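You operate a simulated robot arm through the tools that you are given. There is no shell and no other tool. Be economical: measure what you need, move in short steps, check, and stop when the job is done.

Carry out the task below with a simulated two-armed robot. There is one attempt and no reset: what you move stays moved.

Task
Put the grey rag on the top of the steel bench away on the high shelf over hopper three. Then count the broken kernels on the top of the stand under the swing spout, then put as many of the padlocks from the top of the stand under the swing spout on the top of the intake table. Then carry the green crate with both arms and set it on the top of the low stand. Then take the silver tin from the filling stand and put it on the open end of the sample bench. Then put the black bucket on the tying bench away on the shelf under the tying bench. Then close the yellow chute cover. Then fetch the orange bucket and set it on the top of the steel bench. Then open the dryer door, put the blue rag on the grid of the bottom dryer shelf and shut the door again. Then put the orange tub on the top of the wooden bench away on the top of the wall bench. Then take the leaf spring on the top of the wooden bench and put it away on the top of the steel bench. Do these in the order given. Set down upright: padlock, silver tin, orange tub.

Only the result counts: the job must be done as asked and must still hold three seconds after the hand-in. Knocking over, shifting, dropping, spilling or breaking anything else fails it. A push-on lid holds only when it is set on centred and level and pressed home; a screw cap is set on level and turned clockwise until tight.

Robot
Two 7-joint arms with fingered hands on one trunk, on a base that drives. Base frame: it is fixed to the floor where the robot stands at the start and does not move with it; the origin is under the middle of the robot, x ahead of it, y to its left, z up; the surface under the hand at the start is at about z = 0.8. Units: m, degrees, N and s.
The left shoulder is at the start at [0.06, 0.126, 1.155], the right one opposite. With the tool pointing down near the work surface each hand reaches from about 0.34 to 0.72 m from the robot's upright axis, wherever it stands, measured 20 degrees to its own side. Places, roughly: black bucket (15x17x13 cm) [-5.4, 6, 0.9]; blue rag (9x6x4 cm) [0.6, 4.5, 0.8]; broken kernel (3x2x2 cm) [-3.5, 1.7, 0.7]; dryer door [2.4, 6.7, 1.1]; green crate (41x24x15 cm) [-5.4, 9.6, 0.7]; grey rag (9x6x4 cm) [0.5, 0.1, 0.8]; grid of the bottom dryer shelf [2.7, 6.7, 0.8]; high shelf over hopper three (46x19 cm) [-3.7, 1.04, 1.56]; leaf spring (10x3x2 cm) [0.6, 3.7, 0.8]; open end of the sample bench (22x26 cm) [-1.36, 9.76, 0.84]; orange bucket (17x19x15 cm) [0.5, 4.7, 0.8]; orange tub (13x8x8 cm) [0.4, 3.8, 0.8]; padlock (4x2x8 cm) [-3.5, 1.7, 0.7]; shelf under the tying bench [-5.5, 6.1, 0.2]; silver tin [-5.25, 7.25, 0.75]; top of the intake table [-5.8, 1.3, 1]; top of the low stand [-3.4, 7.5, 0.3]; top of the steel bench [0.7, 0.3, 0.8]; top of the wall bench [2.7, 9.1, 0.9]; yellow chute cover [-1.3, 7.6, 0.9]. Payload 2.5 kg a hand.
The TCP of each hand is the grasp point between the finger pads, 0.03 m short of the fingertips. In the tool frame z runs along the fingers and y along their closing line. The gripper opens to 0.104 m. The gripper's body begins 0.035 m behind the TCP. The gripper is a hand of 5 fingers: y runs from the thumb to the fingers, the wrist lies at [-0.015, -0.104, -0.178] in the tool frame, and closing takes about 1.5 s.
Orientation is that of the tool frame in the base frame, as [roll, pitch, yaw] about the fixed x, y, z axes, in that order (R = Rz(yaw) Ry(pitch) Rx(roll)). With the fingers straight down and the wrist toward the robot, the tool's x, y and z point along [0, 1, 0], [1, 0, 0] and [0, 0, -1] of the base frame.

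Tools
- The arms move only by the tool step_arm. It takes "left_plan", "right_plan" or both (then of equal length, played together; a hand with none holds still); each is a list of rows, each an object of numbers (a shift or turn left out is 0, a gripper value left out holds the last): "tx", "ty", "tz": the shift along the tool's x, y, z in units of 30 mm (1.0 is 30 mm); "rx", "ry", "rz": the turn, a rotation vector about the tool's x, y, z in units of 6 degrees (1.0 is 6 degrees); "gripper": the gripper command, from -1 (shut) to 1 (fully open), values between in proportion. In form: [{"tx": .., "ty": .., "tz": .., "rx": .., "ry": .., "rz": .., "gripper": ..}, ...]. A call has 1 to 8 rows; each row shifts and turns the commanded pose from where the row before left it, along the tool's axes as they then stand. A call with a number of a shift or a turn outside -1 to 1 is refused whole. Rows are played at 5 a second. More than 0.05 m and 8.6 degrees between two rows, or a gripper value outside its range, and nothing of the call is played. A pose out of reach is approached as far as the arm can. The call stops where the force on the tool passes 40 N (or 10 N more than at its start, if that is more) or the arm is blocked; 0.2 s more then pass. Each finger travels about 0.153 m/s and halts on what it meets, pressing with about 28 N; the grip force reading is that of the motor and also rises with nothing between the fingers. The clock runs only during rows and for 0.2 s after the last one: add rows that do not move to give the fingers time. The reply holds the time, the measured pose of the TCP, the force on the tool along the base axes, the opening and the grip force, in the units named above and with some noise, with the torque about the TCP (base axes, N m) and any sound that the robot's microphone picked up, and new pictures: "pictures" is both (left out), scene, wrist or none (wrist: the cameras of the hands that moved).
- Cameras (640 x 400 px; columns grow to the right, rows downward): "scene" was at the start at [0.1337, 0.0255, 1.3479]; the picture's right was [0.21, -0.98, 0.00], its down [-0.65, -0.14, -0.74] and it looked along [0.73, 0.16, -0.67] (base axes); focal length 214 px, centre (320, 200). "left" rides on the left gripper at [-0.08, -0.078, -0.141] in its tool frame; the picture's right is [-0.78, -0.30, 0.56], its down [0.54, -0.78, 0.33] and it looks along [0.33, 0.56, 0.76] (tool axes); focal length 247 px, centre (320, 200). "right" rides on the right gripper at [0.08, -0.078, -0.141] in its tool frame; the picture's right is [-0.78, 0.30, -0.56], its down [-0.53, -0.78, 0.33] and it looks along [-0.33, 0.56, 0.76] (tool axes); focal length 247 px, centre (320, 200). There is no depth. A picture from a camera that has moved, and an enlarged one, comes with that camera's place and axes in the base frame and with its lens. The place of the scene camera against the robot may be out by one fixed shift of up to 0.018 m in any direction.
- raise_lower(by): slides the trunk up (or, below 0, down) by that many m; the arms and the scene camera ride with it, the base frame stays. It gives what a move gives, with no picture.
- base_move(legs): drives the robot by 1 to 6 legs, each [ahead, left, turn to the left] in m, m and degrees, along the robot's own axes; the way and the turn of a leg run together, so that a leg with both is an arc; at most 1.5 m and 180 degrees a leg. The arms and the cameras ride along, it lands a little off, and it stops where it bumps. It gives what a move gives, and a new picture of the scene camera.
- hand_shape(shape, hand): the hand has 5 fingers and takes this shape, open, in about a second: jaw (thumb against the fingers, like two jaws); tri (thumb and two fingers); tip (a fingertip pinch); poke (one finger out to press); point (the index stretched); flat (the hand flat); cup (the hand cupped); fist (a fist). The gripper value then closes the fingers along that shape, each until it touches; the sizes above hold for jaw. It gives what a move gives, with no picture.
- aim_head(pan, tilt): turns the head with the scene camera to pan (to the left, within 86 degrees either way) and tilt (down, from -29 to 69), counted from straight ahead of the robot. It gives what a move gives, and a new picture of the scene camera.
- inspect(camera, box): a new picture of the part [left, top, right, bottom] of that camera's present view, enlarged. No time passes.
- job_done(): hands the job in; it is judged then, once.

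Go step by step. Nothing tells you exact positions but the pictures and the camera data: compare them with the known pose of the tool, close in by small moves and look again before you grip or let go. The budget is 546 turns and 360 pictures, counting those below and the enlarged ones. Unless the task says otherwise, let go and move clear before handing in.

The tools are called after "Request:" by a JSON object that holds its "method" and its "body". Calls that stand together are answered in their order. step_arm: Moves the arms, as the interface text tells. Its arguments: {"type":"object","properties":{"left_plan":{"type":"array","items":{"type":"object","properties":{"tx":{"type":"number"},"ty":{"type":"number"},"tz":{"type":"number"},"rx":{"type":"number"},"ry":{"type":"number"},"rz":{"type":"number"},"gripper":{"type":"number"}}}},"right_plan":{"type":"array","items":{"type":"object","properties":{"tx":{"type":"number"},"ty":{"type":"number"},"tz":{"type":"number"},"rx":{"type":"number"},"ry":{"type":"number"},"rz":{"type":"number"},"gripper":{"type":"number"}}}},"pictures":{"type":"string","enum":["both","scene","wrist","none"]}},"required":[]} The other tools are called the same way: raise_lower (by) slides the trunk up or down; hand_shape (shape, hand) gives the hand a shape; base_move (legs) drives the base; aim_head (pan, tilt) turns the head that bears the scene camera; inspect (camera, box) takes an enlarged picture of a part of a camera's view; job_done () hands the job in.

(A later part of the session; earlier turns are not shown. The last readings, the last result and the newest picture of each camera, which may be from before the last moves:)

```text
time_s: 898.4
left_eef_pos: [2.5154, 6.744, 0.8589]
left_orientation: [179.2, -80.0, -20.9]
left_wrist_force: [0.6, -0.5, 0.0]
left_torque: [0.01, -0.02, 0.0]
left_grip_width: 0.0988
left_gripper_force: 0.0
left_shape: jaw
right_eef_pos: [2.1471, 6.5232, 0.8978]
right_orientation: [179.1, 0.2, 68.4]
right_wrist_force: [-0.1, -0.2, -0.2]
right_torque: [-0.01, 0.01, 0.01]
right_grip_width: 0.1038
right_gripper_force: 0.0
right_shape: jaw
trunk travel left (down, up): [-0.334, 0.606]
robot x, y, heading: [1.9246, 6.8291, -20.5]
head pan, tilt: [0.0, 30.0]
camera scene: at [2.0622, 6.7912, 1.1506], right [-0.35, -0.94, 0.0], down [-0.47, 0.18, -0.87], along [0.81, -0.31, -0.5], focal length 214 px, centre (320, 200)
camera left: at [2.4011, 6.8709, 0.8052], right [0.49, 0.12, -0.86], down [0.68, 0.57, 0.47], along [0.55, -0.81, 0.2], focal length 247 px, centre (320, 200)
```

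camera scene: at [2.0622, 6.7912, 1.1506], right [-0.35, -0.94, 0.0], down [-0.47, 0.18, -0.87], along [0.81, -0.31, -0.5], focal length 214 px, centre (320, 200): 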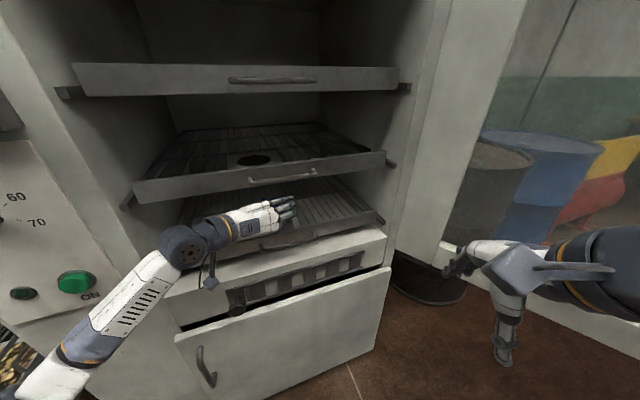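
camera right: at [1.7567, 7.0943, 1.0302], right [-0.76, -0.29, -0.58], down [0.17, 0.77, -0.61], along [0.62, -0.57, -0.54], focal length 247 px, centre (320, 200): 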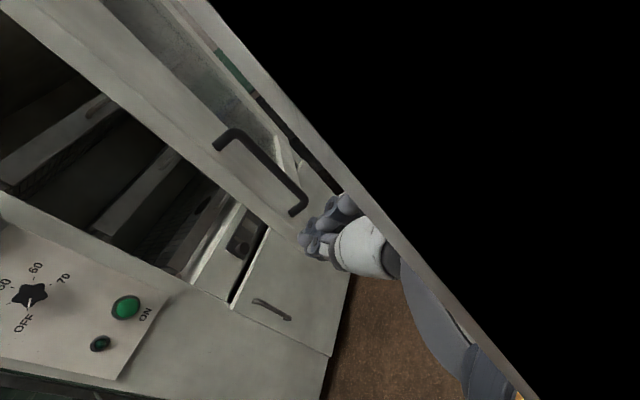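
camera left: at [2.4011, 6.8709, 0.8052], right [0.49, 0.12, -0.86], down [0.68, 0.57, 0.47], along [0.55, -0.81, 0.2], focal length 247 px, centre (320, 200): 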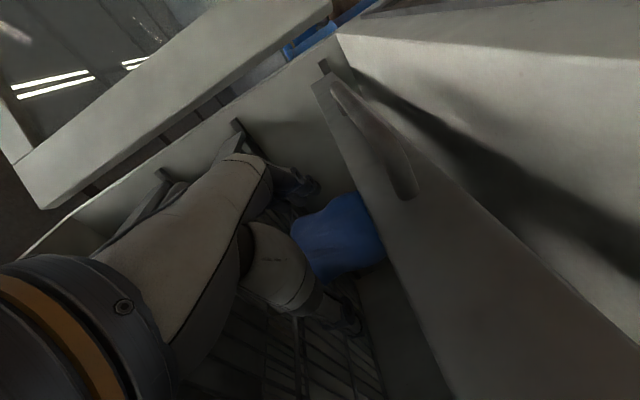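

The rag rests on the bottom tray. Raising 2.5 cm and backing straight out.

Request:
{"method": "raise_lower", "body": {"by": 0.025}}

Request:
{"method": "base_move", "body": {"legs": [[-0.4, 0, 0]]}}

Request:
{"method": "inspect", "body": {"camera": "scene", "box": [180, 100, 400, 260]}}

```text
time_s: 899.1
left_eef_pos: [2.5139, 6.7428, 0.8848]
left_orientation: [179.5, -80.1, -21.1]
left_wrist_force: [0.4, -0.2, 0.6]
left_torque: [-0.03, 0.02, 0.03]
left_grip_width: 0.0986
left_gripper_force: 0.0
left_shape: jaw
right_eef_pos: [2.1474, 6.5216, 0.9252]
right_orientation: [179.1, 0.2, 68.5]
right_wrist_force: [0.6, 0.0, -1.2]
right_torque: [-0.03, 0.01, -0.03]
right_grip_width: 0.104
right_gripper_force: 0.1
right_shape: jaw
trunk travel left (down, up): [-0.359, 0.581]
robot x, y, heading: [1.9305, 6.8291, -20.7]
head pan, tilt: [0.0, 30.0]
```

```text
time_s: 901.6
left_eef_pos: [2.1404, 6.885, 0.8845]
left_orientation: [179.4, -80.1, -20.9]
left_wrist_force: [0.0, 0.6, -1.2]
left_torque: [-0.02, -0.02, 0.01]
left_grip_width: 0.0987
left_gripper_force: 0.1
left_shape: jaw
right_eef_pos: [1.7738, 6.6634, 0.9244]
right_orientation: [179.0, 0.2, 68.6]
right_wrist_force: [-0.2, -0.2, 0.0]
right_torque: [0.0, -0.03, -0.02]
right_grip_width: 0.1039
right_gripper_force: 0.2
right_shape: jaw
trunk travel left (down, up): [-0.359, 0.581]
robot x, y, heading: [1.5536, 6.971, -20.6]
head pan, tilt: [0.0, 30.0]
camera scene: at [1.6888, 6.9322, 1.1756], right [-0.35, -0.94, 0.0], down [-0.47, 0.18, -0.87], along [0.81, -0.3, -0.5], focal length 214 px, centre (320, 200)
```

scene: 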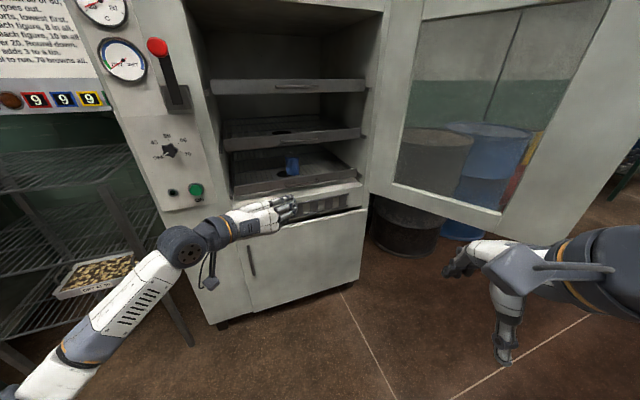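

```text
2.50 times, centred on (290, 180) of scene
camera zoom: at [1.6888, 6.9322, 1.1756], right [-0.35, -0.94, 0.0], down [-0.47, 0.18, -0.87], along [0.81, -0.3, -0.5], focal length 536 px, centre (395, 250)
```

zoom: 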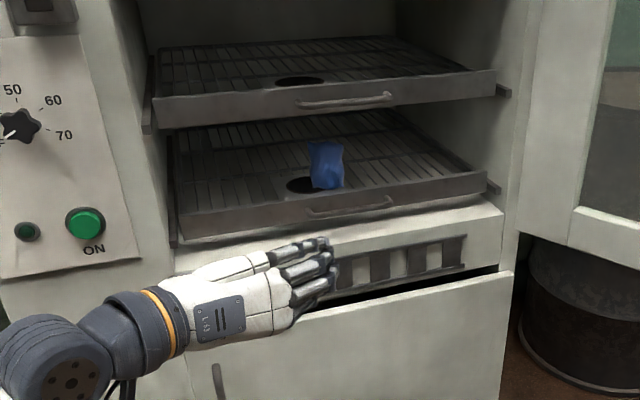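

The rag lies on the bottom grid. Now to shut the door: retracting the left hand, then going round to the outer (south) side of the door.

Request:
{"method": "step_arm", "body": {"left_plan": [{"tz": -0.9, "gripper": -1}, {"tz": -0.9}, {"tz": -0.9}, {"tz": -0.9}, {"tz": -0.9}], "pictures": "none"}}

Request:
{"method": "base_move", "body": {"legs": [[-0.3, 0, 0], [0, 0, 20.6]]}}

Request:
{"method": "aim_head", "body": {"pan": -10, "tilt": 30}}

```text
time_s: 902.8
left_eef_pos: [2.0179, 6.9332, 0.909]
left_orientation: [178.7, -80.0, -20.1]
left_wrist_force: [-0.1, -0.2, 0.0]
left_torque: [0.02, 0.0, 0.03]
left_grip_width: 0.0
left_gripper_force: 28.0
left_shape: jaw
right_eef_pos: [1.7736, 6.6646, 0.9239]
right_orientation: [179.0, 0.2, 68.6]
right_wrist_force: [0.3, -0.2, 0.3]
right_torque: [0.0, -0.02, 0.02]
right_grip_width: 0.1041
right_gripper_force: 0.0
right_shape: jaw
trunk travel left (down, up): [-0.359, 0.581]
robot x, y, heading: [1.5525, 6.9698, -20.8]
head pan, tilt: [0.0, 30.0]
```

```text
time_s: 906.0
left_eef_pos: [1.7204, 7.2041, 0.9088]
left_orientation: [179.4, -80.0, -0.3]
left_wrist_force: [-0.4, -0.9, -0.3]
left_torque: [-0.02, 0.01, 0.03]
left_grip_width: 0.0
left_gripper_force: 27.8
left_shape: jaw
right_eef_pos: [1.5851, 6.8664, 0.9232]
right_orientation: [179.1, 0.1, 89.2]
right_wrist_force: [-0.7, -0.6, -0.5]
right_torque: [0.0, 0.05, 0.02]
right_grip_width: 0.1041
right_gripper_force: 0.0
right_shape: jaw
trunk travel left (down, up): [-0.359, 0.581]
robot x, y, heading: [1.2729, 7.0745, -0.1]
head pan, tilt: [0.0, 30.0]
camera scene: at [1.4159, 7.084, 1.1756], right [0.0, -1.0, 0.0], down [-0.5, 0.0, -0.87], along [0.87, 0.0, -0.5], focal length 214 px, centre (320, 200)
```

scene: 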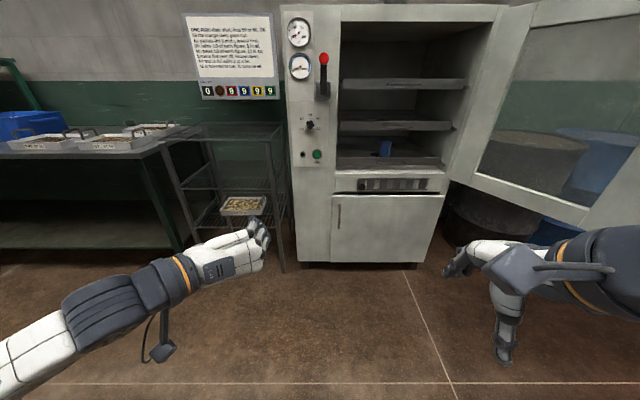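

```text
time_s: 906.7
left_eef_pos: [1.7198, 7.2042, 0.9089]
left_orientation: [179.1, -80.0, -0.1]
left_wrist_force: [-0.7, 0.2, -0.5]
left_torque: [0.01, 0.0, 0.02]
left_grip_width: 0.0
left_gripper_force: 28.4
left_shape: jaw
right_eef_pos: [1.5865, 6.8667, 0.9246]
right_orientation: [179.2, 0.2, 89.2]
right_wrist_force: [1.0, -0.4, 0.1]
right_torque: [-0.02, 0.02, 0.05]
right_grip_width: 0.1038
right_gripper_force: 0.1
right_shape: jaw
trunk travel left (down, up): [-0.359, 0.581]
robot x, y, heading: [1.2736, 7.0771, -0.0]
head pan, tilt: [-10.0, 30.0]
camera scene: at [1.4146, 7.0683, 1.1756], right [-0.17, -0.98, 0.0], down [-0.49, 0.09, -0.87], along [0.85, -0.15, -0.5], focal length 214 px, centre (320, 200)
```

scene: 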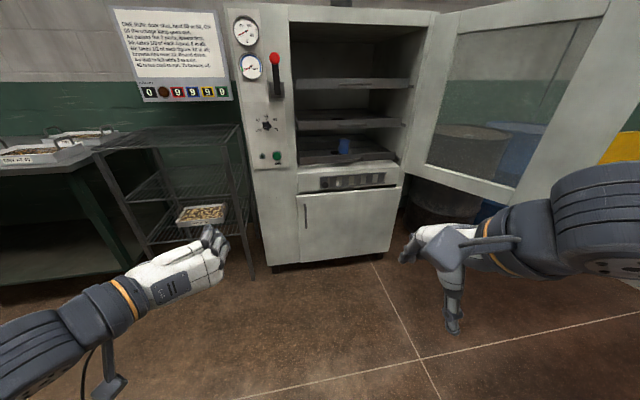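

Request:
{"method": "step_arm", "body": {"left_plan": [{"ty": 0.67}, {"ty": 0.67}, {"ty": 0.67}, {"ty": 0.67}], "pictures": "none"}}

Request:
{"method": "base_move", "body": {"legs": [[0, -0.81, 0]]}}

Request:
{"method": "aim_head", "body": {"pan": 10, "tilt": 30}}

```text
time_s: 907.7
left_eef_pos: [1.7178, 7.1245, 0.9085]
left_orientation: [179.5, -80.0, -0.4]
left_wrist_force: [-0.4, 0.4, -0.1]
left_torque: [-0.03, 0.01, 0.01]
left_grip_width: 0.0
left_gripper_force: 27.7
left_shape: jaw
right_eef_pos: [1.5868, 6.865, 0.9238]
right_orientation: [179.1, 0.2, 89.2]
right_wrist_force: [0.7, 0.5, 1.0]
right_torque: [-0.03, 0.0, 0.03]
right_grip_width: 0.1039
right_gripper_force: 0.1
right_shape: jaw
trunk travel left (down, up): [-0.359, 0.581]
robot x, y, heading: [1.2711, 7.0775, -0.1]
head pan, tilt: [-10.0, 30.0]
```

```text
time_s: 912.1
left_eef_pos: [1.7233, 6.3042, 0.9086]
left_orientation: [179.4, -79.9, 0.4]
left_wrist_force: [0.2, 0.7, 0.2]
left_torque: [0.03, 0.0, -0.01]
left_grip_width: 0.0
left_gripper_force: 27.8
left_shape: jaw
right_eef_pos: [1.5957, 6.0445, 0.9243]
right_orientation: [179.1, 0.2, 89.9]
right_wrist_force: [0.3, 0.6, 0.7]
right_torque: [0.0, -0.03, -0.02]
right_grip_width: 0.1037
right_gripper_force: 0.0
right_shape: jaw
trunk travel left (down, up): [-0.359, 0.581]
robot x, y, heading: [1.2803, 6.2471, 0.6]
head pan, tilt: [-10.0, 30.0]
camera scene: at [1.4206, 6.2443, 1.1756], right [-0.16, -0.99, 0.0], down [-0.49, 0.08, -0.87], along [0.85, -0.14, -0.5], focal length 214 px, centre (320, 200)
```

scene: 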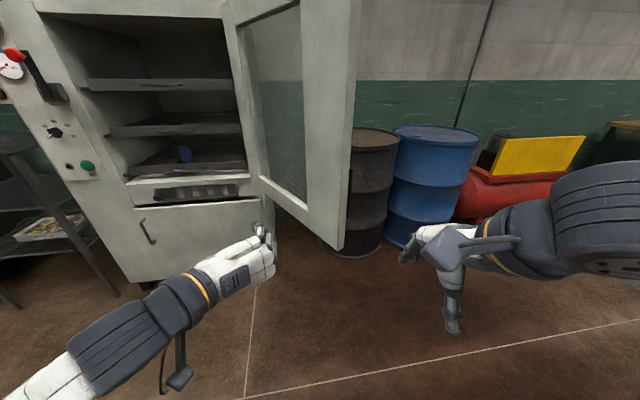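

```text
time_s: 912.9
left_eef_pos: [1.7226, 6.3042, 0.9084]
left_orientation: [179.5, -80.0, 0.4]
left_wrist_force: [-0.2, -0.2, 0.0]
left_torque: [0.04, 0.0, 0.02]
left_grip_width: 0.0001
left_gripper_force: 28.2
left_shape: jaw
right_eef_pos: [1.5949, 6.0433, 0.9245]
right_orientation: [179.2, 0.2, 90.1]
right_wrist_force: [-0.6, -0.2, -0.3]
right_torque: [0.01, 0.0, -0.01]
right_grip_width: 0.1041
right_gripper_force: 0.1
right_shape: jaw
trunk travel left (down, up): [-0.359, 0.581]
robot x, y, heading: [1.2812, 6.2477, 0.9]
head pan, tilt: [10.0, 30.0]
```

The door had been pushed right back to about 118°. The right hand can reach its outer face from here: extending the right hand forward on the south side of the door.

Request:
{"method": "step_arm", "body": {"right_plan": [{"ty": 0.95, "tx": -0.3, "gripper": -1}, {"ty": 0.95, "tx": -0.3}, {"ty": 0.95, "tx": -0.2}, {"ty": 0.95}, {"ty": 0.95}, {"ty": 0.95}, {"ty": 0.95}, {"ty": 0.95}], "pictures": "scene"}}

```text
time_s: 914.7
left_eef_pos: [1.7231, 6.3049, 0.9091]
left_orientation: [179.8, -80.0, 0.1]
left_wrist_force: [0.2, -0.9, 0.0]
left_torque: [0.01, -0.02, -0.02]
left_grip_width: 0.0
left_gripper_force: 28.1
left_shape: jaw
right_eef_pos: [1.8236, 6.0209, 0.9278]
right_orientation: [179.2, 0.1, 89.9]
right_wrist_force: [-0.1, -0.4, 0.4]
right_torque: [0.02, -0.02, 0.0]
right_grip_width: 0.0
right_gripper_force: 28.4
right_shape: jaw
trunk travel left (down, up): [-0.359, 0.581]
robot x, y, heading: [1.2785, 6.2527, 1.2]
head pan, tilt: [10.0, 30.0]
no pictures are left
```

No pictures remain, so from here I work from the measured coordinates, poses and forces. Extending the right hand a little further behind the door's edge.

Request:
{"method": "step_arm", "body": {"right_plan": [{"ty": 0.95}, {"ty": 0.95}, {"ty": 0.95}], "pictures": "none"}}

Request:
{"method": "base_move", "body": {"legs": [[0, 0.12, -1]]}}

```text
time_s: 915.5
left_eef_pos: [1.724, 6.3061, 0.9072]
left_orientation: [179.0, -79.9, 0.9]
left_wrist_force: [0.4, -0.2, -0.6]
left_torque: [0.0, 0.01, 0.02]
left_grip_width: 0.0001
left_gripper_force: 27.6
left_shape: jaw
right_eef_pos: [1.908, 6.0193, 0.93]
right_orientation: [179.0, 0.2, 90.0]
right_wrist_force: [-0.2, -0.7, 0.8]
right_torque: [0.03, 0.0, 0.04]
right_grip_width: 0.0003
right_gripper_force: 27.4
right_shape: jaw
trunk travel left (down, up): [-0.359, 0.581]
robot x, y, heading: [1.2809, 6.2524, 0.8]
head pan, tilt: [10.0, 30.0]
no pictures are left
```

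```text
time_s: 916.8
left_eef_pos: [1.7228, 6.4155, 0.9097]
left_orientation: [179.5, -80.0, -0.5]
left_wrist_force: [-0.7, -0.6, 0.0]
left_torque: [-0.02, -0.02, 0.01]
left_grip_width: 0.0
left_gripper_force: 28.3
left_shape: jaw
right_eef_pos: [1.9034, 6.127, 0.9282]
right_orientation: [179.2, 0.2, 89.2]
right_wrist_force: [-0.6, -0.1, 0.0]
right_torque: [-0.02, -0.01, 0.01]
right_grip_width: 0.0
right_gripper_force: 27.9
right_shape: jaw
trunk travel left (down, up): [-0.359, 0.581]
robot x, y, heading: [1.2768, 6.364, -0.0]
head pan, tilt: [10.0, 30.0]
```

Request:
{"method": "base_move", "body": {"legs": [[0, 0.17, 0]]}}

Request:
{"method": "base_move", "body": {"legs": [[0, 0.17, 0]]}}

Request:
{"method": "base_move", "body": {"legs": [[0.05, 0.15, 0]]}}

```text
time_s: 918.2
left_eef_pos: [1.7247, 6.5832, 0.9085]
left_orientation: [179.8, -80.0, -0.9]
left_wrist_force: [-0.5, 0.2, -0.9]
left_torque: [-0.03, -0.01, -0.02]
left_grip_width: 0.0002
left_gripper_force: 28.2
left_shape: jaw
right_eef_pos: [1.9027, 6.2949, 0.9295]
right_orientation: [179.2, 0.2, 89.0]
right_wrist_force: [-0.4, -0.2, 0.3]
right_torque: [0.0, 0.0, -0.01]
right_grip_width: 0.0002
right_gripper_force: 28.4
right_shape: jaw
trunk travel left (down, up): [-0.359, 0.581]
robot x, y, heading: [1.2788, 6.5372, -0.2]
head pan, tilt: [10.0, 30.0]
```

```text
time_s: 919.7
left_eef_pos: [1.7238, 6.7541, 0.9079]
left_orientation: [179.7, -80.0, -0.8]
left_wrist_force: [-1.0, 0.0, 0.1]
left_torque: [0.0, 0.02, 0.01]
left_grip_width: 0.0
left_gripper_force: 28.1
left_shape: jaw
right_eef_pos: [1.9029, 6.4648, 0.9288]
right_orientation: [179.1, 0.2, 89.0]
right_wrist_force: [0.5, 0.2, 0.5]
right_torque: [0.01, -0.02, 0.02]
right_grip_width: 0.0
right_gripper_force: 28.4
right_shape: jaw
trunk travel left (down, up): [-0.359, 0.581]
robot x, y, heading: [1.2801, 6.7072, -0.1]
head pan, tilt: [10.0, 30.0]
```

```text
time_s: 921.1
left_eef_pos: [1.7744, 6.9028, 0.9072]
left_orientation: [178.9, -80.0, 0.0]
left_wrist_force: [0.0, -0.2, 0.2]
left_torque: [0.01, 0.02, 0.04]
left_grip_width: 0.0
left_gripper_force: 27.8
left_shape: jaw
right_eef_pos: [1.9538, 6.6139, 0.9294]
right_orientation: [179.1, 0.2, 89.0]
right_wrist_force: [-0.2, 0.2, 0.6]
right_torque: [0.01, 0.03, -0.01]
right_grip_width: 0.0
right_gripper_force: 27.7
right_shape: jaw
trunk travel left (down, up): [-0.359, 0.581]
robot x, y, heading: [1.3324, 6.8551, -0.2]
head pan, tilt: [10.0, 30.0]
```

Now driving forward to push the door shut, in small steps.

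Request:
{"method": "base_move", "body": {"legs": [[0.15, 0.03, 0]]}}

Request:
{"method": "base_move", "body": {"legs": [[0.13, 0, 0]]}}

Request:
{"method": "base_move", "body": {"legs": [[0.06, 0, 0]]}}

```text
time_s: 922.5
left_eef_pos: [1.9201, 6.9333, 0.909]
left_orientation: [179.1, -79.9, -0.2]
left_wrist_force: [0.2, -0.2, -0.6]
left_torque: [0.01, 0.01, 0.03]
left_grip_width: 0.0002
left_gripper_force: 28.1
left_shape: jaw
right_eef_pos: [2.1007, 6.6449, 0.928]
right_orientation: [179.1, 0.2, 89.1]
right_wrist_force: [-0.1, -0.4, 0.2]
right_torque: [0.02, -0.05, 0.01]
right_grip_width: 0.0
right_gripper_force: 28.7
right_shape: jaw
trunk travel left (down, up): [-0.359, 0.581]
robot x, y, heading: [1.4744, 6.8812, -0.3]
head pan, tilt: [10.0, 30.0]
```

```text
time_s: 923.8
left_eef_pos: [2.052, 6.9317, 0.9092]
left_orientation: [179.3, -79.9, -0.3]
left_wrist_force: [0.0, -0.6, 0.1]
left_torque: [-0.01, 0.0, -0.02]
left_grip_width: 0.0001
left_gripper_force: 28.0
left_shape: jaw
right_eef_pos: [2.2303, 6.6433, 0.9283]
right_orientation: [179.1, 0.2, 89.0]
right_wrist_force: [-0.3, 0.1, 1.1]
right_torque: [-0.03, -0.01, 0.0]
right_grip_width: 0.0
right_gripper_force: 27.9
right_shape: jaw
trunk travel left (down, up): [-0.359, 0.581]
robot x, y, heading: [1.6064, 6.8862, -0.1]
head pan, tilt: [10.0, 30.0]
```

```text
time_s: 924.7
left_eef_pos: [2.1095, 6.9313, 0.9087]
left_orientation: [179.4, -80.0, -0.5]
left_wrist_force: [-0.4, -0.5, -0.5]
left_torque: [0.01, -0.01, 0.0]
left_grip_width: 0.0001
left_gripper_force: 28.5
left_shape: jaw
right_eef_pos: [2.2914, 6.6427, 0.9285]
right_orientation: [179.1, 0.2, 89.0]
right_wrist_force: [0.3, -0.4, -0.9]
right_torque: [0.02, 0.02, -0.01]
right_grip_width: 0.0
right_gripper_force: 27.9
right_shape: jaw
trunk travel left (down, up): [-0.359, 0.581]
robot x, y, heading: [1.6638, 6.8847, -0.1]
head pan, tilt: [10.0, 30.0]
```

Now the last centimetres with the arm, watching the force.

Request:
{"method": "step_arm", "body": {"right_plan": [{"ty": 0.35}, {"ty": 0.35}, {"ty": 0.35}, {"ty": 0.35}, {"ty": 0.35}, {"ty": 0.35}], "pictures": "none"}}

```text
time_s: 926.1
left_eef_pos: [2.1109, 6.9314, 0.9089]
left_orientation: [179.7, -80.0, -0.8]
left_wrist_force: [-0.1, -0.8, 0.5]
left_torque: [0.0, 0.05, 0.02]
left_grip_width: 0.0
left_gripper_force: 27.4
left_shape: jaw
right_eef_pos: [2.3324, 6.6423, 0.9296]
right_orientation: [179.1, 0.2, 89.0]
right_wrist_force: [-0.8, -0.7, -0.6]
right_torque: [0.01, 0.0, -0.02]
right_grip_width: 0.0
right_gripper_force: 28.1
right_shape: jaw
right hand out of reach, approached as far as the arm can: row 5, 6
trunk travel left (down, up): [-0.359, 0.581]
robot x, y, heading: [1.6698, 6.883, -0.2]
head pan, tilt: [10.0, 30.0]
no pictures are left
```

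Request:
{"method": "base_move", "body": {"legs": [[0.03, 0, 0]]}}

Request:
{"method": "base_move", "body": {"legs": [[0.03, 0, 0]]}}

```text
time_s: 927.0
left_eef_pos: [2.1417, 6.9314, 0.909]
left_orientation: [178.9, -80.0, 0.0]
left_wrist_force: [0.5, 0.8, 0.3]
left_torque: [0.02, -0.02, 0.01]
left_grip_width: 0.0
left_gripper_force: 28.0
left_shape: jaw
right_eef_pos: [2.3629, 6.6416, 0.9296]
right_orientation: [179.0, 0.2, 88.9]
right_wrist_force: [-0.6, -0.9, -0.9]
right_torque: [-0.02, -0.02, -0.02]
right_grip_width: 0.0001
right_gripper_force: 28.1
right_shape: jaw
trunk travel left (down, up): [-0.359, 0.581]
robot x, y, heading: [1.6967, 6.8913, -0.3]
head pan, tilt: [10.0, 30.0]
```

```text
time_s: 927.9
left_eef_pos: [2.166, 6.9302, 0.9091]
left_orientation: [178.8, -79.9, -0.1]
left_wrist_force: [-0.3, 0.0, 0.1]
left_torque: [0.0, 0.01, -0.01]
left_grip_width: 0.0
left_gripper_force: 27.5
left_shape: jaw
right_eef_pos: [2.3833, 6.6418, 0.9308]
right_orientation: [-180.0, 0.0, 89.0]
right_wrist_force: [-5.3, 0.7, 0.7]
right_torque: [-0.04, -0.34, 0.03]
right_grip_width: 0.0002
right_gripper_force: 27.7
right_shape: jaw
trunk travel left (down, up): [-0.359, 0.581]
robot x, y, heading: [1.721, 6.8828, -0.1]
head pan, tilt: [10.0, 30.0]
stopped in leg 1: the force on the tool passed its limit at 75 N (the readings are from after the stop); the commanded pose is now the measured one
```

Firm contact at the expected closed position. To verify, I'll feel for the handle bar with the left hand at its known closed position (2.357, 6.985).

Request:
{"method": "step_arm", "body": {"right_plan": [{"ty": -0.8}, {"ty": -0.8}, {"ty": -0.8}, {}, {}, {}, {}, {}], "left_plan": [{"ty": -0.6, "gripper": 1}, {"ty": -0.6}, {"ty": -0.6}, {"tz": 0.8}, {"tz": 0.8}, {"tz": 0.8}, {"tz": 0.8}, {"tz": 0.8}], "pictures": "none"}}

```text
time_s: 929.7
left_eef_pos: [2.2862, 6.9824, 0.8875]
left_orientation: [179.5, -80.0, -0.6]
left_wrist_force: [0.3, -0.1, 0.0]
left_torque: [0.02, 0.03, -0.01]
left_grip_width: 0.1039
left_gripper_force: 0.0
left_shape: jaw
right_eef_pos: [2.3127, 6.6425, 0.9274]
right_orientation: [179.9, 0.1, 89.1]
right_wrist_force: [0.3, -1.0, 0.1]
right_torque: [0.02, 0.0, 0.02]
right_grip_width: 0.0
right_gripper_force: 28.1
right_shape: jaw
trunk travel left (down, up): [-0.359, 0.581]
robot x, y, heading: [1.7243, 6.8821, -0.2]
head pan, tilt: [10.0, 30.0]
no pictures are left
```

Request:
{"method": "step_arm", "body": {"left_plan": [{"tx": 0.8, "tz": 0.5}, {"tz": 0.7}, {"tz": 0.7}, {"tz": 0.4}, {"gripper": 0}, {"gripper": -0.6}, {"gripper": -1}, {}], "pictures": "none"}}

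Request:
{"method": "step_arm", "body": {"left_plan": [{}, {}, {}, {}], "pictures": "none"}}

```text
time_s: 931.5
left_eef_pos: [2.359, 6.9828, 0.9003]
left_orientation: [179.2, -80.0, -0.5]
left_wrist_force: [0.4, -1.2, 1.1]
left_torque: [0.16, -0.06, -0.09]
left_grip_width: 0.0095
left_gripper_force: 28.0
left_shape: jaw
right_eef_pos: [2.3132, 6.6436, 0.928]
right_orientation: [-179.9, 0.1, 89.0]
right_wrist_force: [0.2, -0.2, 0.0]
right_torque: [0.02, 0.02, -0.02]
right_grip_width: 0.0
right_gripper_force: 28.2
right_shape: jaw
trunk travel left (down, up): [-0.359, 0.581]
robot x, y, heading: [1.7231, 6.8825, -0.3]
head pan, tilt: [10.0, 30.0]
no pictures are left
```

```text
time_s: 932.5
left_eef_pos: [2.3584, 6.9809, 0.8985]
left_orientation: [179.5, -79.9, -0.7]
left_wrist_force: [0.6, 0.3, 0.6]
left_torque: [0.17, -0.06, 0.0]
left_grip_width: 0.0094
left_gripper_force: 28.0
left_shape: jaw
right_eef_pos: [2.3126, 6.6433, 0.9285]
right_orientation: [180.0, 0.1, 89.0]
right_wrist_force: [0.9, 0.0, 0.3]
right_torque: [0.01, 0.03, 0.02]
right_grip_width: 0.0
right_gripper_force: 27.8
right_shape: jaw
trunk travel left (down, up): [-0.359, 0.581]
robot x, y, heading: [1.7254, 6.8837, -0.2]
head pan, tilt: [10.0, 30.0]
no pictures are left
```

The bar is there (9.5 mm grip): the door is closed. Pressing it home slightly, releasing and withdrawing.

Request:
{"method": "step_arm", "body": {"left_plan": [{"tz": 0.25, "tx": 0.05}, {"tz": 0.25, "tx": 0.05}, {}, {"gripper": 0}, {"gripper": 1}, {}, {"tz": -0.8}, {"tz": -0.8}], "pictures": "none"}}

Request:
{"method": "step_arm", "body": {"left_plan": [{"tz": -0.8}, {"tz": -0.8}, {"tz": -0.8}], "pictures": "none"}}

```text
time_s: 934.3
left_eef_pos: [2.3261, 6.9804, 0.9069]
left_orientation: [178.6, -79.8, 0.3]
left_wrist_force: [0.2, 0.8, 0.4]
left_torque: [-0.01, 0.01, -0.02]
left_grip_width: 0.1039
left_gripper_force: 0.0
left_shape: jaw
right_eef_pos: [2.3119, 6.6433, 0.9279]
right_orientation: [-180.0, 0.1, 89.0]
right_wrist_force: [-0.2, -0.8, -0.6]
right_torque: [-0.07, 0.0, -0.02]
right_grip_width: 0.0
right_gripper_force: 27.5
right_shape: jaw
trunk travel left (down, up): [-0.359, 0.581]
robot x, y, heading: [1.7202, 6.8837, -0.3]
head pan, tilt: [10.0, 30.0]
no pictures are left
```

```text
time_s: 935.1
left_eef_pos: [2.2548, 6.9846, 0.9197]
left_orientation: [179.7, -79.9, -0.8]
left_wrist_force: [-0.5, -0.1, 0.2]
left_torque: [0.03, 0.01, 0.02]
left_grip_width: 0.1038
left_gripper_force: 0.0
left_shape: jaw
right_eef_pos: [2.3133, 6.6441, 0.9269]
right_orientation: [180.0, 0.1, 88.9]
right_wrist_force: [-0.4, -0.1, -0.2]
right_torque: [0.0, 0.0, 0.01]
right_grip_width: 0.0
right_gripper_force: 28.0
right_shape: jaw
trunk travel left (down, up): [-0.359, 0.581]
robot x, y, heading: [1.7225, 6.8827, -0.4]
head pan, tilt: [10.0, 30.0]
no pictures are left
```

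The dryer door is shut. Backing into the open corridor and restoring both arms to standard posture.

Request:
{"method": "base_move", "body": {"legs": [[-0.35, -0.3, 0.3]]}}

Request:
{"method": "step_arm", "body": {"left_plan": [{"ry": -1}, {"ry": -1}, {"ry": -1}, {"ry": -1}, {"ry": -1}, {"ry": -1}, {"ry": -1}, {"ry": -1}], "right_plan": [{"ty": -0.9}, {"ty": -0.9}, {"ty": -0.9}, {"ty": -0.9}, {"ty": -0.9}, {"ty": -0.9}, {"gripper": 1}, {}], "pictures": "none"}}

Request:
{"method": "step_arm", "body": {"left_plan": [{"ry": -1}, {"ry": -1}, {"ry": -1}, {"ry": -1}, {"ry": -1}, {"ry": -0.3}, {"rz": -1}, {"rz": -1}], "pictures": "none"}}

Request:
{"method": "step_arm", "body": {"left_plan": [{"rz": -1}, {"rz": -1}, {"rz": -1}, {"rz": -1}, {"rz": -1}, {"rz": -1}, {"rz": -1}, {"rz": -1}], "pictures": "none"}}

Request:
{"method": "step_arm", "body": {"left_plan": [{"rz": -1}, {"rz": -1}, {"rz": -1}, {"rz": -1}, {"rz": -1}, {}], "pictures": "none"}}

```text
time_s: 937.8
left_eef_pos: [1.9087, 6.691, 0.9194]
left_orientation: [179.5, -79.9, -0.5]
left_wrist_force: [-0.6, -0.4, 0.4]
left_torque: [-0.01, 0.01, 0.02]
left_grip_width: 0.1037
left_gripper_force: 0.0
left_shape: jaw
right_eef_pos: [1.9673, 6.3504, 0.9272]
right_orientation: [-180.0, 0.0, 89.3]
right_wrist_force: [0.3, 0.2, 0.0]
right_torque: [-0.02, 0.02, 0.03]
right_grip_width: 0.0001
right_gripper_force: 28.0
right_shape: jaw
trunk travel left (down, up): [-0.359, 0.581]
robot x, y, heading: [1.3746, 6.5875, 0.1]
head pan, tilt: [10.0, 30.0]
```

```text
time_s: 939.6
left_eef_pos: [1.9092, 6.6897, 0.9194]
left_orientation: [179.8, -31.7, -1.0]
left_wrist_force: [-0.6, 0.5, -0.4]
left_torque: [0.01, -0.02, -0.02]
left_grip_width: 0.1038
left_gripper_force: 0.0
left_shape: jaw
right_eef_pos: [1.8057, 6.3499, 0.9291]
right_orientation: [179.9, 0.1, 89.1]
right_wrist_force: [-0.3, 0.1, 0.2]
right_torque: [0.01, 0.02, -0.02]
right_grip_width: 0.1038
right_gripper_force: 0.0
right_shape: jaw
trunk travel left (down, up): [-0.359, 0.581]
robot x, y, heading: [1.3763, 6.5891, -0.1]
head pan, tilt: [10.0, 30.0]
no pictures are left
```

```text
time_s: 941.4
left_eef_pos: [1.9081, 6.6893, 0.9192]
left_orientation: [180.0, 0.0, 10.9]
left_wrist_force: [0.3, -0.2, -0.2]
left_torque: [0.02, 0.0, 0.0]
left_grip_width: 0.1036
left_gripper_force: 0.0
left_shape: jaw
right_eef_pos: [1.8055, 6.3511, 0.9286]
right_orientation: [-180.0, 0.1, 89.1]
right_wrist_force: [-0.6, -0.3, -0.9]
right_torque: [0.0, 0.01, -0.03]
right_grip_width: 0.1039
right_gripper_force: 0.1
right_shape: jaw
trunk travel left (down, up): [-0.359, 0.581]
robot x, y, heading: [1.3748, 6.589, -0.2]
head pan, tilt: [10.0, 30.0]
no pictures are left
```

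```text
time_s: 943.2
left_eef_pos: [1.9094, 6.6904, 0.9195]
left_orientation: [179.9, 0.2, 59.1]
left_wrist_force: [-0.5, -0.6, -1.2]
left_torque: [0.0, -0.03, 0.01]
left_grip_width: 0.1038
left_gripper_force: 0.1
left_shape: jaw
right_eef_pos: [1.8053, 6.3518, 0.9282]
right_orientation: [-180.0, 0.1, 89.1]
right_wrist_force: [-0.3, -0.4, 0.0]
right_torque: [-0.01, 0.0, 0.01]
right_grip_width: 0.1039
right_gripper_force: 0.0
right_shape: jaw
trunk travel left (down, up): [-0.359, 0.581]
robot x, y, heading: [1.3756, 6.5914, 0.0]
head pan, tilt: [10.0, 30.0]
no pictures are left
```

```text
time_s: 944.6
left_eef_pos: [1.9095, 6.69, 0.9198]
left_orientation: [180.0, 0.2, 89.0]
left_wrist_force: [-0.6, -0.4, 0.0]
left_torque: [-0.03, 0.01, -0.03]
left_grip_width: 0.1038
left_gripper_force: 0.1
left_shape: jaw
right_eef_pos: [1.8052, 6.3514, 0.9291]
right_orientation: [180.0, 0.0, 89.0]
right_wrist_force: [0.7, 0.0, -0.3]
right_torque: [0.01, 0.03, 0.01]
right_grip_width: 0.1038
right_gripper_force: 0.0
right_shape: jaw
trunk travel left (down, up): [-0.359, 0.581]
robot x, y, heading: [1.3798, 6.5904, -0.2]
head pan, tilt: [10.0, 30.0]
no pictures are left
```

Request:
{"method": "raise_lower", "body": {"by": 0.2}}

Request:
{"method": "step_arm", "body": {"left_plan": [{"ty": -0.9, "tx": 0.4}, {"ty": -0.9, "tx": 0.4}, {"ty": -0.9, "tx": 0.4}], "pictures": "none"}}

Request:
{"method": "base_move", "body": {"legs": [[-1.0, 0, 0], [-0.72, 0, 0], [0, 0, -90], [1.45, 0, 0], [1.45, 0, 0], [0, 0, 90]]}}

```text
time_s: 946.8
left_eef_pos: [1.909, 6.6892, 1.1184]
left_orientation: [179.8, 0.1, 89.0]
left_wrist_force: [-0.8, -0.5, 0.6]
left_torque: [0.02, 0.02, 0.0]
left_grip_width: 0.1038
left_gripper_force: 0.0
left_shape: jaw
right_eef_pos: [1.8045, 6.3524, 1.1282]
right_orientation: [179.9, 0.1, 89.1]
right_wrist_force: [-0.1, 0.6, 0.4]
right_torque: [-0.01, -0.03, 0.01]
right_grip_width: 0.104
right_gripper_force: 0.1
right_shape: jaw
trunk travel left (down, up): [-0.559, 0.381]
robot x, y, heading: [1.3766, 6.5889, 0.1]
head pan, tilt: [10.0, 30.0]
```

```text
time_s: 947.6
left_eef_pos: [1.8278, 6.7287, 1.1189]
left_orientation: [179.9, 0.1, 89.0]
left_wrist_force: [-0.4, 0.9, 0.1]
left_torque: [0.01, -0.03, 0.01]
left_grip_width: 0.1038
left_gripper_force: 0.0
left_shape: jaw
right_eef_pos: [1.8054, 6.3521, 1.1285]
right_orientation: [-179.9, 0.1, 89.2]
right_wrist_force: [0.2, 0.4, 0.3]
right_torque: [-0.02, -0.02, 0.0]
right_grip_width: 0.104
right_gripper_force: 0.0
right_shape: jaw
trunk travel left (down, up): [-0.559, 0.381]
robot x, y, heading: [1.3738, 6.591, 0.0]
head pan, tilt: [10.0, 30.0]
no pictures are left
```

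```text
time_s: 977.6
left_eef_pos: [0.0772, 3.8128, 1.1188]
left_orientation: [179.9, 0.1, 88.0]
left_wrist_force: [-0.3, 0.2, -0.1]
left_torque: [-0.01, -0.02, 0.01]
left_grip_width: 0.1038
left_gripper_force: 0.1
left_shape: jaw
right_eef_pos: [0.048, 3.4356, 1.128]
right_orientation: [-180.0, 0.1, 88.3]
right_wrist_force: [-0.5, -0.3, -0.4]
right_torque: [0.01, 0.01, -0.01]
right_grip_width: 0.1037
right_gripper_force: 0.1
right_shape: jaw
trunk travel left (down, up): [-0.559, 0.381]
robot x, y, heading: [-0.3771, 3.6804, -1.0]
head pan, tilt: [10.0, 30.0]
```

Aligning the left hand above the orange tub, which earlier pictures place axis-aligned with its centre at (0.452, 3.795) and rim z≈0.88.

Request:
{"method": "base_move", "body": {"legs": [[0.345, 0, 1]]}}

Request:
{"method": "raise_lower", "body": {"by": -0.13}}

```text
time_s: 979.9
left_eef_pos: [0.4219, 3.8183, 1.1197]
left_orientation: [179.9, 0.1, 89.2]
left_wrist_force: [-0.9, -0.4, -0.9]
left_torque: [0.03, -0.03, 0.02]
left_grip_width: 0.1039
left_gripper_force: 0.0
left_shape: jaw
right_eef_pos: [0.4001, 3.4416, 1.128]
right_orientation: [-179.9, 0.0, 89.4]
right_wrist_force: [1.5, 0.4, 0.2]
right_torque: [0.01, 0.02, -0.02]
right_grip_width: 0.1038
right_gripper_force: 0.0
right_shape: jaw
trunk travel left (down, up): [-0.559, 0.381]
robot x, y, heading: [-0.0316, 3.6766, 0.1]
head pan, tilt: [10.0, 30.0]
```

```text
time_s: 981.5
left_eef_pos: [0.4204, 3.8195, 0.9886]
left_orientation: [179.9, 0.0, 89.3]
left_wrist_force: [-0.5, 0.0, 0.4]
left_torque: [0.01, -0.02, -0.01]
left_grip_width: 0.1037
left_gripper_force: 0.0
left_shape: jaw
right_eef_pos: [0.398, 3.443, 0.9983]
right_orientation: [-180.0, 0.1, 89.3]
right_wrist_force: [-0.5, -0.9, -0.5]
right_torque: [0.01, 0.0, 0.03]
right_grip_width: 0.1037
right_gripper_force: 0.0
right_shape: jaw
trunk travel left (down, up): [-0.429, 0.511]
robot x, y, heading: [-0.0289, 3.6768, 0.1]
head pan, tilt: [10.0, 30.0]
```

Request:
{"method": "step_arm", "body": {"left_plan": [{"ty": 0.53, "tx": -0.4}, {"ty": 0.52, "tx": -0.4}, {"tz": 0.7}, {"tz": 0.7}, {"tz": 0.5}], "pictures": "none"}}

Request:
{"method": "step_arm", "body": {"left_plan": [{"tz": 0.3}, {"tz": 0.3}, {"tz": 0.3}], "pictures": "none"}}

```text
time_s: 982.6
left_eef_pos: [0.4534, 3.7941, 0.9315]
left_orientation: [179.8, 0.1, 89.1]
left_wrist_force: [-0.3, 0.3, -0.5]
left_torque: [0.04, 0.0, -0.01]
left_grip_width: 0.1036
left_gripper_force: 0.0
left_shape: jaw
right_eef_pos: [0.3999, 3.4433, 0.9986]
right_orientation: [-180.0, 0.1, 89.4]
right_wrist_force: [0.0, 0.0, 0.4]
right_torque: [0.03, 0.0, 0.0]
right_grip_width: 0.1038
right_gripper_force: 0.1
right_shape: jaw
trunk travel left (down, up): [-0.429, 0.511]
robot x, y, heading: [-0.0269, 3.6764, 0.3]
head pan, tilt: [10.0, 30.0]
no pictures are left
```

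```text
time_s: 983.5
left_eef_pos: [0.4524, 3.7936, 0.904]
left_orientation: [179.8, 0.1, 89.3]
left_wrist_force: [0.0, 0.5, 0.1]
left_torque: [-0.03, 0.02, 0.01]
left_grip_width: 0.1036
left_gripper_force: 0.1
left_shape: jaw
right_eef_pos: [0.3997, 3.4422, 0.9994]
right_orientation: [179.9, 0.0, 89.4]
right_wrist_force: [0.0, 0.0, -0.9]
right_torque: [-0.02, -0.02, 0.02]
right_grip_width: 0.1037
right_gripper_force: 0.1
right_shape: jaw
trunk travel left (down, up): [-0.429, 0.511]
robot x, y, heading: [-0.0301, 3.6779, 0.1]
head pan, tilt: [10.0, 30.0]
no pictures are left
```

No contact yet (fingertips at z≈0.874). Continuing down.

Request:
{"method": "step_arm", "body": {"left_plan": [{"tz": 0.25}, {"tz": 0.25}, {"tz": 0.25}, {"tz": 0.25}], "pictures": "none"}}

```text
time_s: 984.5
left_eef_pos: [0.4528, 3.7925, 0.8741]
left_orientation: [179.9, 0.1, 89.1]
left_wrist_force: [-0.5, 0.4, -0.1]
left_torque: [0.02, 0.01, -0.03]
left_grip_width: 0.1038
left_gripper_force: 0.1
left_shape: jaw
right_eef_pos: [0.3983, 3.4427, 0.9984]
right_orientation: [180.0, 0.1, 89.4]
right_wrist_force: [0.2, 0.6, -0.8]
right_torque: [0.01, 0.0, -0.01]
right_grip_width: 0.1036
right_gripper_force: 0.0
right_shape: jaw
trunk travel left (down, up): [-0.429, 0.511]
robot x, y, heading: [-0.0307, 3.6763, 0.3]
head pan, tilt: [10.0, 30.0]
no pictures are left
```

Request:
{"method": "step_arm", "body": {"left_plan": [{"tz": 0.3}, {"gripper": 0.8}, {"gripper": 0.6}, {"gripper": 0.4}, {"gripper": 0.2}, {}], "pictures": "none"}}

```text
time_s: 985.9
left_eef_pos: [0.4536, 3.7932, 0.8672]
left_orientation: [179.8, 0.1, 89.3]
left_wrist_force: [-0.1, -0.6, 0.2]
left_torque: [0.03, -0.03, -0.01]
left_grip_width: 0.0659
left_gripper_force: 28.0
left_shape: jaw
right_eef_pos: [0.3986, 3.4433, 0.9998]
right_orientation: [-179.9, 0.1, 89.5]
right_wrist_force: [-0.5, -0.5, 0.1]
right_torque: [-0.03, -0.03, 0.04]
right_grip_width: 0.1037
right_gripper_force: 0.0
right_shape: jaw
trunk travel left (down, up): [-0.429, 0.511]
robot x, y, heading: [-0.0311, 3.677, 0.1]
head pan, tilt: [10.0, 30.0]
no pictures are left
```

Stopped at 66 mm with full grip force, matching the tub's width. Full grip and a test lift.

Request:
{"method": "step_arm", "body": {"left_plan": [{"gripper": -1}, {}, {"tz": -0.4}, {"tz": -0.6}, {"tz": -0.8}, {}], "pictures": "none"}}

```text
time_s: 987.2
left_eef_pos: [0.4537, 3.7938, 0.9199]
left_orientation: [179.9, 0.1, 89.2]
left_wrist_force: [0.4, -0.1, -1.0]
left_torque: [-0.01, 0.01, 0.02]
left_grip_width: 0.0659
left_gripper_force: 28.4
left_shape: jaw
right_eef_pos: [0.3997, 3.4411, 0.9978]
right_orientation: [-179.9, 0.1, 89.4]
right_wrist_force: [0.1, -0.4, 0.1]
right_torque: [0.02, 0.01, 0.01]
right_grip_width: 0.1037
right_gripper_force: 0.0
right_shape: jaw
trunk travel left (down, up): [-0.429, 0.511]
robot x, y, heading: [-0.0296, 3.6772, 0.2]
head pan, tilt: [10.0, 30.0]
no pictures are left
```

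The tub is held. Raising it and driving to the wall bench (x 2.41–2.96, y 7.8–10.4, z≈0.85); I'll use the bare front strip near y≈9.45.

Request:
{"method": "raise_lower", "body": {"by": 0.13}}

Request:
{"method": "base_move", "body": {"legs": [[-0.35, 0, 0], [0, 0, 90], [1.45, 0, 0], [1.45, 0, 0], [0, 0, -90]]}}

```text
time_s: 988.8
left_eef_pos: [0.4535, 3.795, 1.0494]
left_orientation: [179.9, 0.1, 89.1]
left_wrist_force: [0.2, -0.2, -1.7]
left_torque: [0.02, -0.01, -0.01]
left_grip_width: 0.066
left_gripper_force: 28.0
left_shape: jaw
right_eef_pos: [0.3992, 3.442, 1.1279]
right_orientation: [-180.0, 0.2, 89.4]
right_wrist_force: [-0.8, 0.1, -0.2]
right_torque: [0.01, 0.0, 0.03]
right_grip_width: 0.1038
right_gripper_force: 0.0
right_shape: jaw
trunk travel left (down, up): [-0.559, 0.381]
robot x, y, heading: [-0.0301, 3.6807, 0.2]
head pan, tilt: [10.0, 30.0]
```

```text
time_s: 1012.5
left_eef_pos: [0.1455, 6.6846, 1.0484]
left_orientation: [179.9, 0.1, 87.0]
left_wrist_force: [-0.5, -0.3, -0.3]
left_torque: [0.05, 0.01, 0.0]
left_grip_width: 0.0654
left_gripper_force: 28.4
left_shape: jaw
right_eef_pos: [0.0774, 6.3351, 1.1276]
right_orientation: [-180.0, 0.1, 87.0]
right_wrist_force: [0.3, 0.7, 0.5]
right_torque: [0.03, -0.02, 0.01]
right_grip_width: 0.1038
right_gripper_force: 0.1
right_shape: jaw
trunk travel left (down, up): [-0.559, 0.381]
robot x, y, heading: [-0.3428, 6.588, -2.3]
head pan, tilt: [10.0, 30.0]
```

Request:
{"method": "base_move", "body": {"legs": [[1.0, 0.02, 2.3], [1.0, 0, 0], [0, 0, 90]]}}

```text
time_s: 1026.2
left_eef_pos: [1.5411, 7.0486, 1.0488]
left_orientation: [179.9, 0.2, 177.9]
left_wrist_force: [-0.4, 0.2, -0.6]
left_torque: [-0.01, -0.01, -0.02]
left_grip_width: 0.0652
left_gripper_force: 28.0
left_shape: jaw
right_eef_pos: [1.8912, 6.9859, 1.1273]
right_orientation: [180.0, 0.1, 178.0]
right_wrist_force: [-0.5, 0.4, -0.1]
right_torque: [-0.03, -0.01, -0.02]
right_grip_width: 0.1038
right_gripper_force: 0.1
right_shape: jaw
trunk travel left (down, up): [-0.559, 0.381]
robot x, y, heading: [1.6439, 6.563, 88.7]
head pan, tilt: [10.0, 30.0]
```

Request:
{"method": "base_move", "body": {"legs": [[1.3, 0, 1.3]]}}

Request:
{"method": "base_move", "body": {"legs": [[1.4, 0, 0]]}}

Request:
{"method": "base_move", "body": {"legs": [[0, 0, -90]]}}

```text
time_s: 1032.9
left_eef_pos: [1.5215, 8.3717, 1.0496]
left_orientation: [179.9, 0.2, -179.7]
left_wrist_force: [-0.5, -0.4, -0.5]
left_torque: [0.02, 0.02, 0.02]
left_grip_width: 0.0648
left_gripper_force: 28.1
left_shape: jaw
right_eef_pos: [1.8753, 8.3238, 1.1278]
right_orientation: [-180.0, 0.1, -179.5]
right_wrist_force: [-0.2, 0.2, 0.4]
right_torque: [-0.05, -0.02, -0.01]
right_grip_width: 0.1038
right_gripper_force: 0.1
right_shape: jaw
trunk travel left (down, up): [-0.559, 0.381]
robot x, y, heading: [1.6443, 7.8884, 91.3]
head pan, tilt: [10.0, 30.0]
```

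```text
time_s: 1039.9
left_eef_pos: [1.5094, 9.7885, 1.0494]
left_orientation: [179.8, 0.1, 179.4]
left_wrist_force: [-0.5, 0.3, -0.2]
left_torque: [0.02, 0.01, -0.01]
left_grip_width: 0.0651
left_gripper_force: 28.0
left_shape: jaw
right_eef_pos: [1.863, 9.7362, 1.1285]
right_orientation: [180.0, 0.1, 179.6]
right_wrist_force: [-0.5, -0.7, -0.1]
right_torque: [0.0, 0.0, -0.01]
right_grip_width: 0.1034
right_gripper_force: 0.2
right_shape: jaw
trunk travel left (down, up): [-0.559, 0.381]
robot x, y, heading: [1.6284, 9.3051, 90.1]
head pan, tilt: [10.0, 30.0]
```

```text
time_s: 1044.2
left_eef_pos: [2.1098, 9.4236, 1.0495]
left_orientation: [-180.0, 0.1, 89.5]
left_wrist_force: [-0.7, 0.9, 0.3]
left_torque: [0.02, -0.01, -0.01]
left_grip_width: 0.0647
left_gripper_force: 28.0
left_shape: jaw
right_eef_pos: [2.0577, 9.0708, 1.1276]
right_orientation: [179.9, 0.2, 89.7]
right_wrist_force: [-0.3, -0.6, 0.3]
right_torque: [0.03, 0.0, -0.01]
right_grip_width: 0.1037
right_gripper_force: 0.1
right_shape: jaw
trunk travel left (down, up): [-0.559, 0.381]
robot x, y, heading: [1.6265, 9.3041, 0.2]
head pan, tilt: [10.0, 30.0]
```

Request:
{"method": "base_move", "body": {"legs": [[0.25, 0, 0]]}}

Request:
{"method": "base_move", "body": {"legs": [[0.14, 0, 0]]}}

Request:
{"method": "raise_lower", "body": {"by": -0.09}}

```text
time_s: 1046.0
left_eef_pos: [2.364, 9.4226, 1.0487]
left_orientation: [179.9, 0.2, 89.1]
left_wrist_force: [0.2, 0.4, -1.0]
left_torque: [-0.01, 0.04, 0.0]
left_grip_width: 0.0648
left_gripper_force: 28.2
left_shape: jaw
right_eef_pos: [2.3105, 9.0693, 1.1288]
right_orientation: [-179.9, 0.1, 89.4]
right_wrist_force: [-0.4, 0.0, 0.0]
right_torque: [0.01, 0.03, -0.02]
right_grip_width: 0.1038
right_gripper_force: 0.1
right_shape: jaw
trunk travel left (down, up): [-0.559, 0.381]
robot x, y, heading: [1.8799, 9.3035, 0.4]
head pan, tilt: [10.0, 30.0]
```

```text
time_s: 1047.3
left_eef_pos: [2.5033, 9.4241, 1.0492]
left_orientation: [179.9, 0.0, 89.2]
left_wrist_force: [0.7, 0.5, -0.4]
left_torque: [-0.01, 0.02, -0.02]
left_grip_width: 0.0649
left_gripper_force: 28.1
left_shape: jaw
right_eef_pos: [2.4494, 9.0715, 1.1284]
right_orientation: [-180.0, 0.1, 89.5]
right_wrist_force: [0.5, -0.4, 0.0]
right_torque: [-0.01, 0.02, -0.02]
right_grip_width: 0.1037
right_gripper_force: 0.1
right_shape: jaw
trunk travel left (down, up): [-0.559, 0.381]
robot x, y, heading: [2.0191, 9.3097, 0.2]
head pan, tilt: [10.0, 30.0]
```

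```text
time_s: 1048.6
left_eef_pos: [2.5029, 9.423, 0.9589]
left_orientation: [179.8, 0.1, 89.4]
left_wrist_force: [-0.2, -0.4, -1.0]
left_torque: [0.0, 0.03, 0.02]
left_grip_width: 0.0646
left_gripper_force: 28.7
left_shape: jaw
right_eef_pos: [2.4495, 9.0702, 1.0388]
right_orientation: [179.9, 0.0, 89.5]
right_wrist_force: [0.0, 0.1, -0.4]
right_torque: [0.0, -0.04, 0.0]
right_grip_width: 0.1037
right_gripper_force: 0.1
right_shape: jaw
trunk travel left (down, up): [-0.469, 0.471]
robot x, y, heading: [2.0176, 9.3084, 0.1]
head pan, tilt: [10.0, 30.0]
```

Lowering the tub in 4–5 mm steps to find the surface.

Request:
{"method": "step_arm", "body": {"left_plan": [{"tz": 0.15}, {"tz": 0.15}, {"tz": 0.15}, {"tz": 0.15}, {"tz": 0.15}, {"tz": 0.15}], "pictures": "none"}}

Request:
{"method": "step_arm", "body": {"left_plan": [{"tz": 0.12}, {"tz": 0.12}, {"tz": 0.12}, {"tz": 0.12}], "pictures": "none"}}

```text
time_s: 1050.0
left_eef_pos: [2.5026, 9.4236, 0.9317]
left_orientation: [179.8, 0.2, 89.4]
left_wrist_force: [0.0, 0.2, -0.2]
left_torque: [-0.01, -0.02, 0.02]
left_grip_width: 0.0651
left_gripper_force: 27.6
left_shape: jaw
right_eef_pos: [2.4493, 9.0709, 1.0388]
right_orientation: [180.0, 0.0, 89.6]
right_wrist_force: [0.6, -0.3, -0.2]
right_torque: [0.02, 0.02, -0.02]
right_grip_width: 0.1035
right_gripper_force: 0.0
right_shape: jaw
trunk travel left (down, up): [-0.469, 0.471]
robot x, y, heading: [2.0179, 9.3035, 0.4]
head pan, tilt: [10.0, 30.0]
no pictures are left
```

```text
time_s: 1051.0
left_eef_pos: [2.5014, 9.4241, 0.9235]
left_orientation: [178.9, 0.4, 89.3]
left_wrist_force: [-0.8, 1.6, 32.3]
left_torque: [0.14, 0.35, -0.08]
left_grip_width: 0.064
left_gripper_force: 27.8
left_shape: jaw
right_eef_pos: [2.4473, 9.0716, 1.0401]
right_orientation: [179.8, -0.1, 89.5]
right_wrist_force: [-0.3, 0.5, 0.2]
right_torque: [0.03, -0.01, -0.02]
right_grip_width: 0.1035
right_gripper_force: 0.0
right_shape: jaw
trunk travel left (down, up): [-0.469, 0.471]
robot x, y, heading: [2.0198, 9.3051, 0.2]
head pan, tilt: [10.0, 30.0]
no pictures are left
```

Contact at the height expected for the bench top, evenly loaded. Easing and releasing.

Request:
{"method": "step_arm", "body": {"left_plan": [{"tz": -0.35}, {}, {"gripper": 0.2}, {"gripper": 0.4}, {"gripper": 0.7}, {"gripper": 1}, {}, {}], "pictures": "none"}}

Request:
{"method": "step_arm", "body": {"left_plan": [{"tz": -0.4}, {"tz": -0.6}, {"tz": -0.8}, {"tz": -0.9}, {"tz": -0.9}], "pictures": "none"}}

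```text
time_s: 1052.8
left_eef_pos: [2.5005, 9.4251, 0.928]
left_orientation: [179.7, 0.1, 89.2]
left_wrist_force: [0.2, -0.6, 0.2]
left_torque: [0.02, 0.01, 0.0]
left_grip_width: 0.1038
left_gripper_force: 0.1
left_shape: jaw
right_eef_pos: [2.4492, 9.071, 1.0388]
right_orientation: [-180.0, 0.2, 89.5]
right_wrist_force: [-0.9, -0.4, -0.7]
right_torque: [0.01, -0.03, -0.02]
right_grip_width: 0.1039
right_gripper_force: 0.0
right_shape: jaw
trunk travel left (down, up): [-0.469, 0.471]
robot x, y, heading: [2.0179, 9.3083, 0.3]
head pan, tilt: [10.0, 30.0]
no pictures are left
```

```text
time_s: 1054.0
left_eef_pos: [2.5018, 9.4243, 1.0379]
left_orientation: [179.9, 0.1, 89.4]
left_wrist_force: [0.1, 0.6, 0.0]
left_torque: [-0.02, -0.01, 0.02]
left_grip_width: 0.104
left_gripper_force: 0.1
left_shape: jaw
right_eef_pos: [2.4498, 9.0715, 1.039]
right_orientation: [179.9, 0.1, 89.5]
right_wrist_force: [-0.2, 0.5, -0.6]
right_torque: [-0.02, 0.01, 0.02]
right_grip_width: 0.1036
right_gripper_force: 0.0
right_shape: jaw
trunk travel left (down, up): [-0.469, 0.471]
robot x, y, heading: [2.0178, 9.3039, 0.1]
head pan, tilt: [10.0, 30.0]
no pictures are left
```

Tub placed upright on the wall bench. Returning for the leaf spring.

Request:
{"method": "raise_lower", "body": {"by": 0.09}}

Request:
{"method": "base_move", "body": {"legs": [[-0.39, 0, 0], [0, 0, -90.2], [1.36, 0, 0], [1.36, 0, 0]]}}

```text
time_s: 1055.2
left_eef_pos: [2.5012, 9.424, 1.1267]
left_orientation: [179.9, 0.1, 89.3]
left_wrist_force: [0.3, 0.0, 0.0]
left_torque: [0.01, 0.0, 0.02]
left_grip_width: 0.1039
left_gripper_force: 0.0
left_shape: jaw
right_eef_pos: [2.4486, 9.0715, 1.1278]
right_orientation: [179.9, 0.0, 89.5]
right_wrist_force: [0.3, 0.4, -0.3]
right_torque: [-0.01, 0.0, 0.01]
right_grip_width: 0.1038
right_gripper_force: 0.0
right_shape: jaw
trunk travel left (down, up): [-0.559, 0.381]
robot x, y, heading: [2.0185, 9.3052, 0.4]
head pan, tilt: [10.0, 30.0]
```

```text
time_s: 1074.3
left_eef_pos: [1.6408, 6.1092, 1.1263]
left_orientation: [180.0, 0.2, -3.4]
left_wrist_force: [-1.0, -1.3, 0.0]
left_torque: [-0.01, -0.01, -0.01]
left_grip_width: 0.1037
left_gripper_force: 0.1
left_shape: jaw
right_eef_pos: [1.2913, 6.1791, 1.1291]
right_orientation: [180.0, 0.1, -3.2]
right_wrist_force: [-0.7, -0.2, -0.5]
right_torque: [0.02, 0.01, -0.01]
right_grip_width: 0.1035
right_gripper_force: 0.1
right_shape: jaw
trunk travel left (down, up): [-0.559, 0.381]
robot x, y, heading: [1.5436, 6.5947, -92.6]
head pan, tilt: [10.0, 30.0]
```

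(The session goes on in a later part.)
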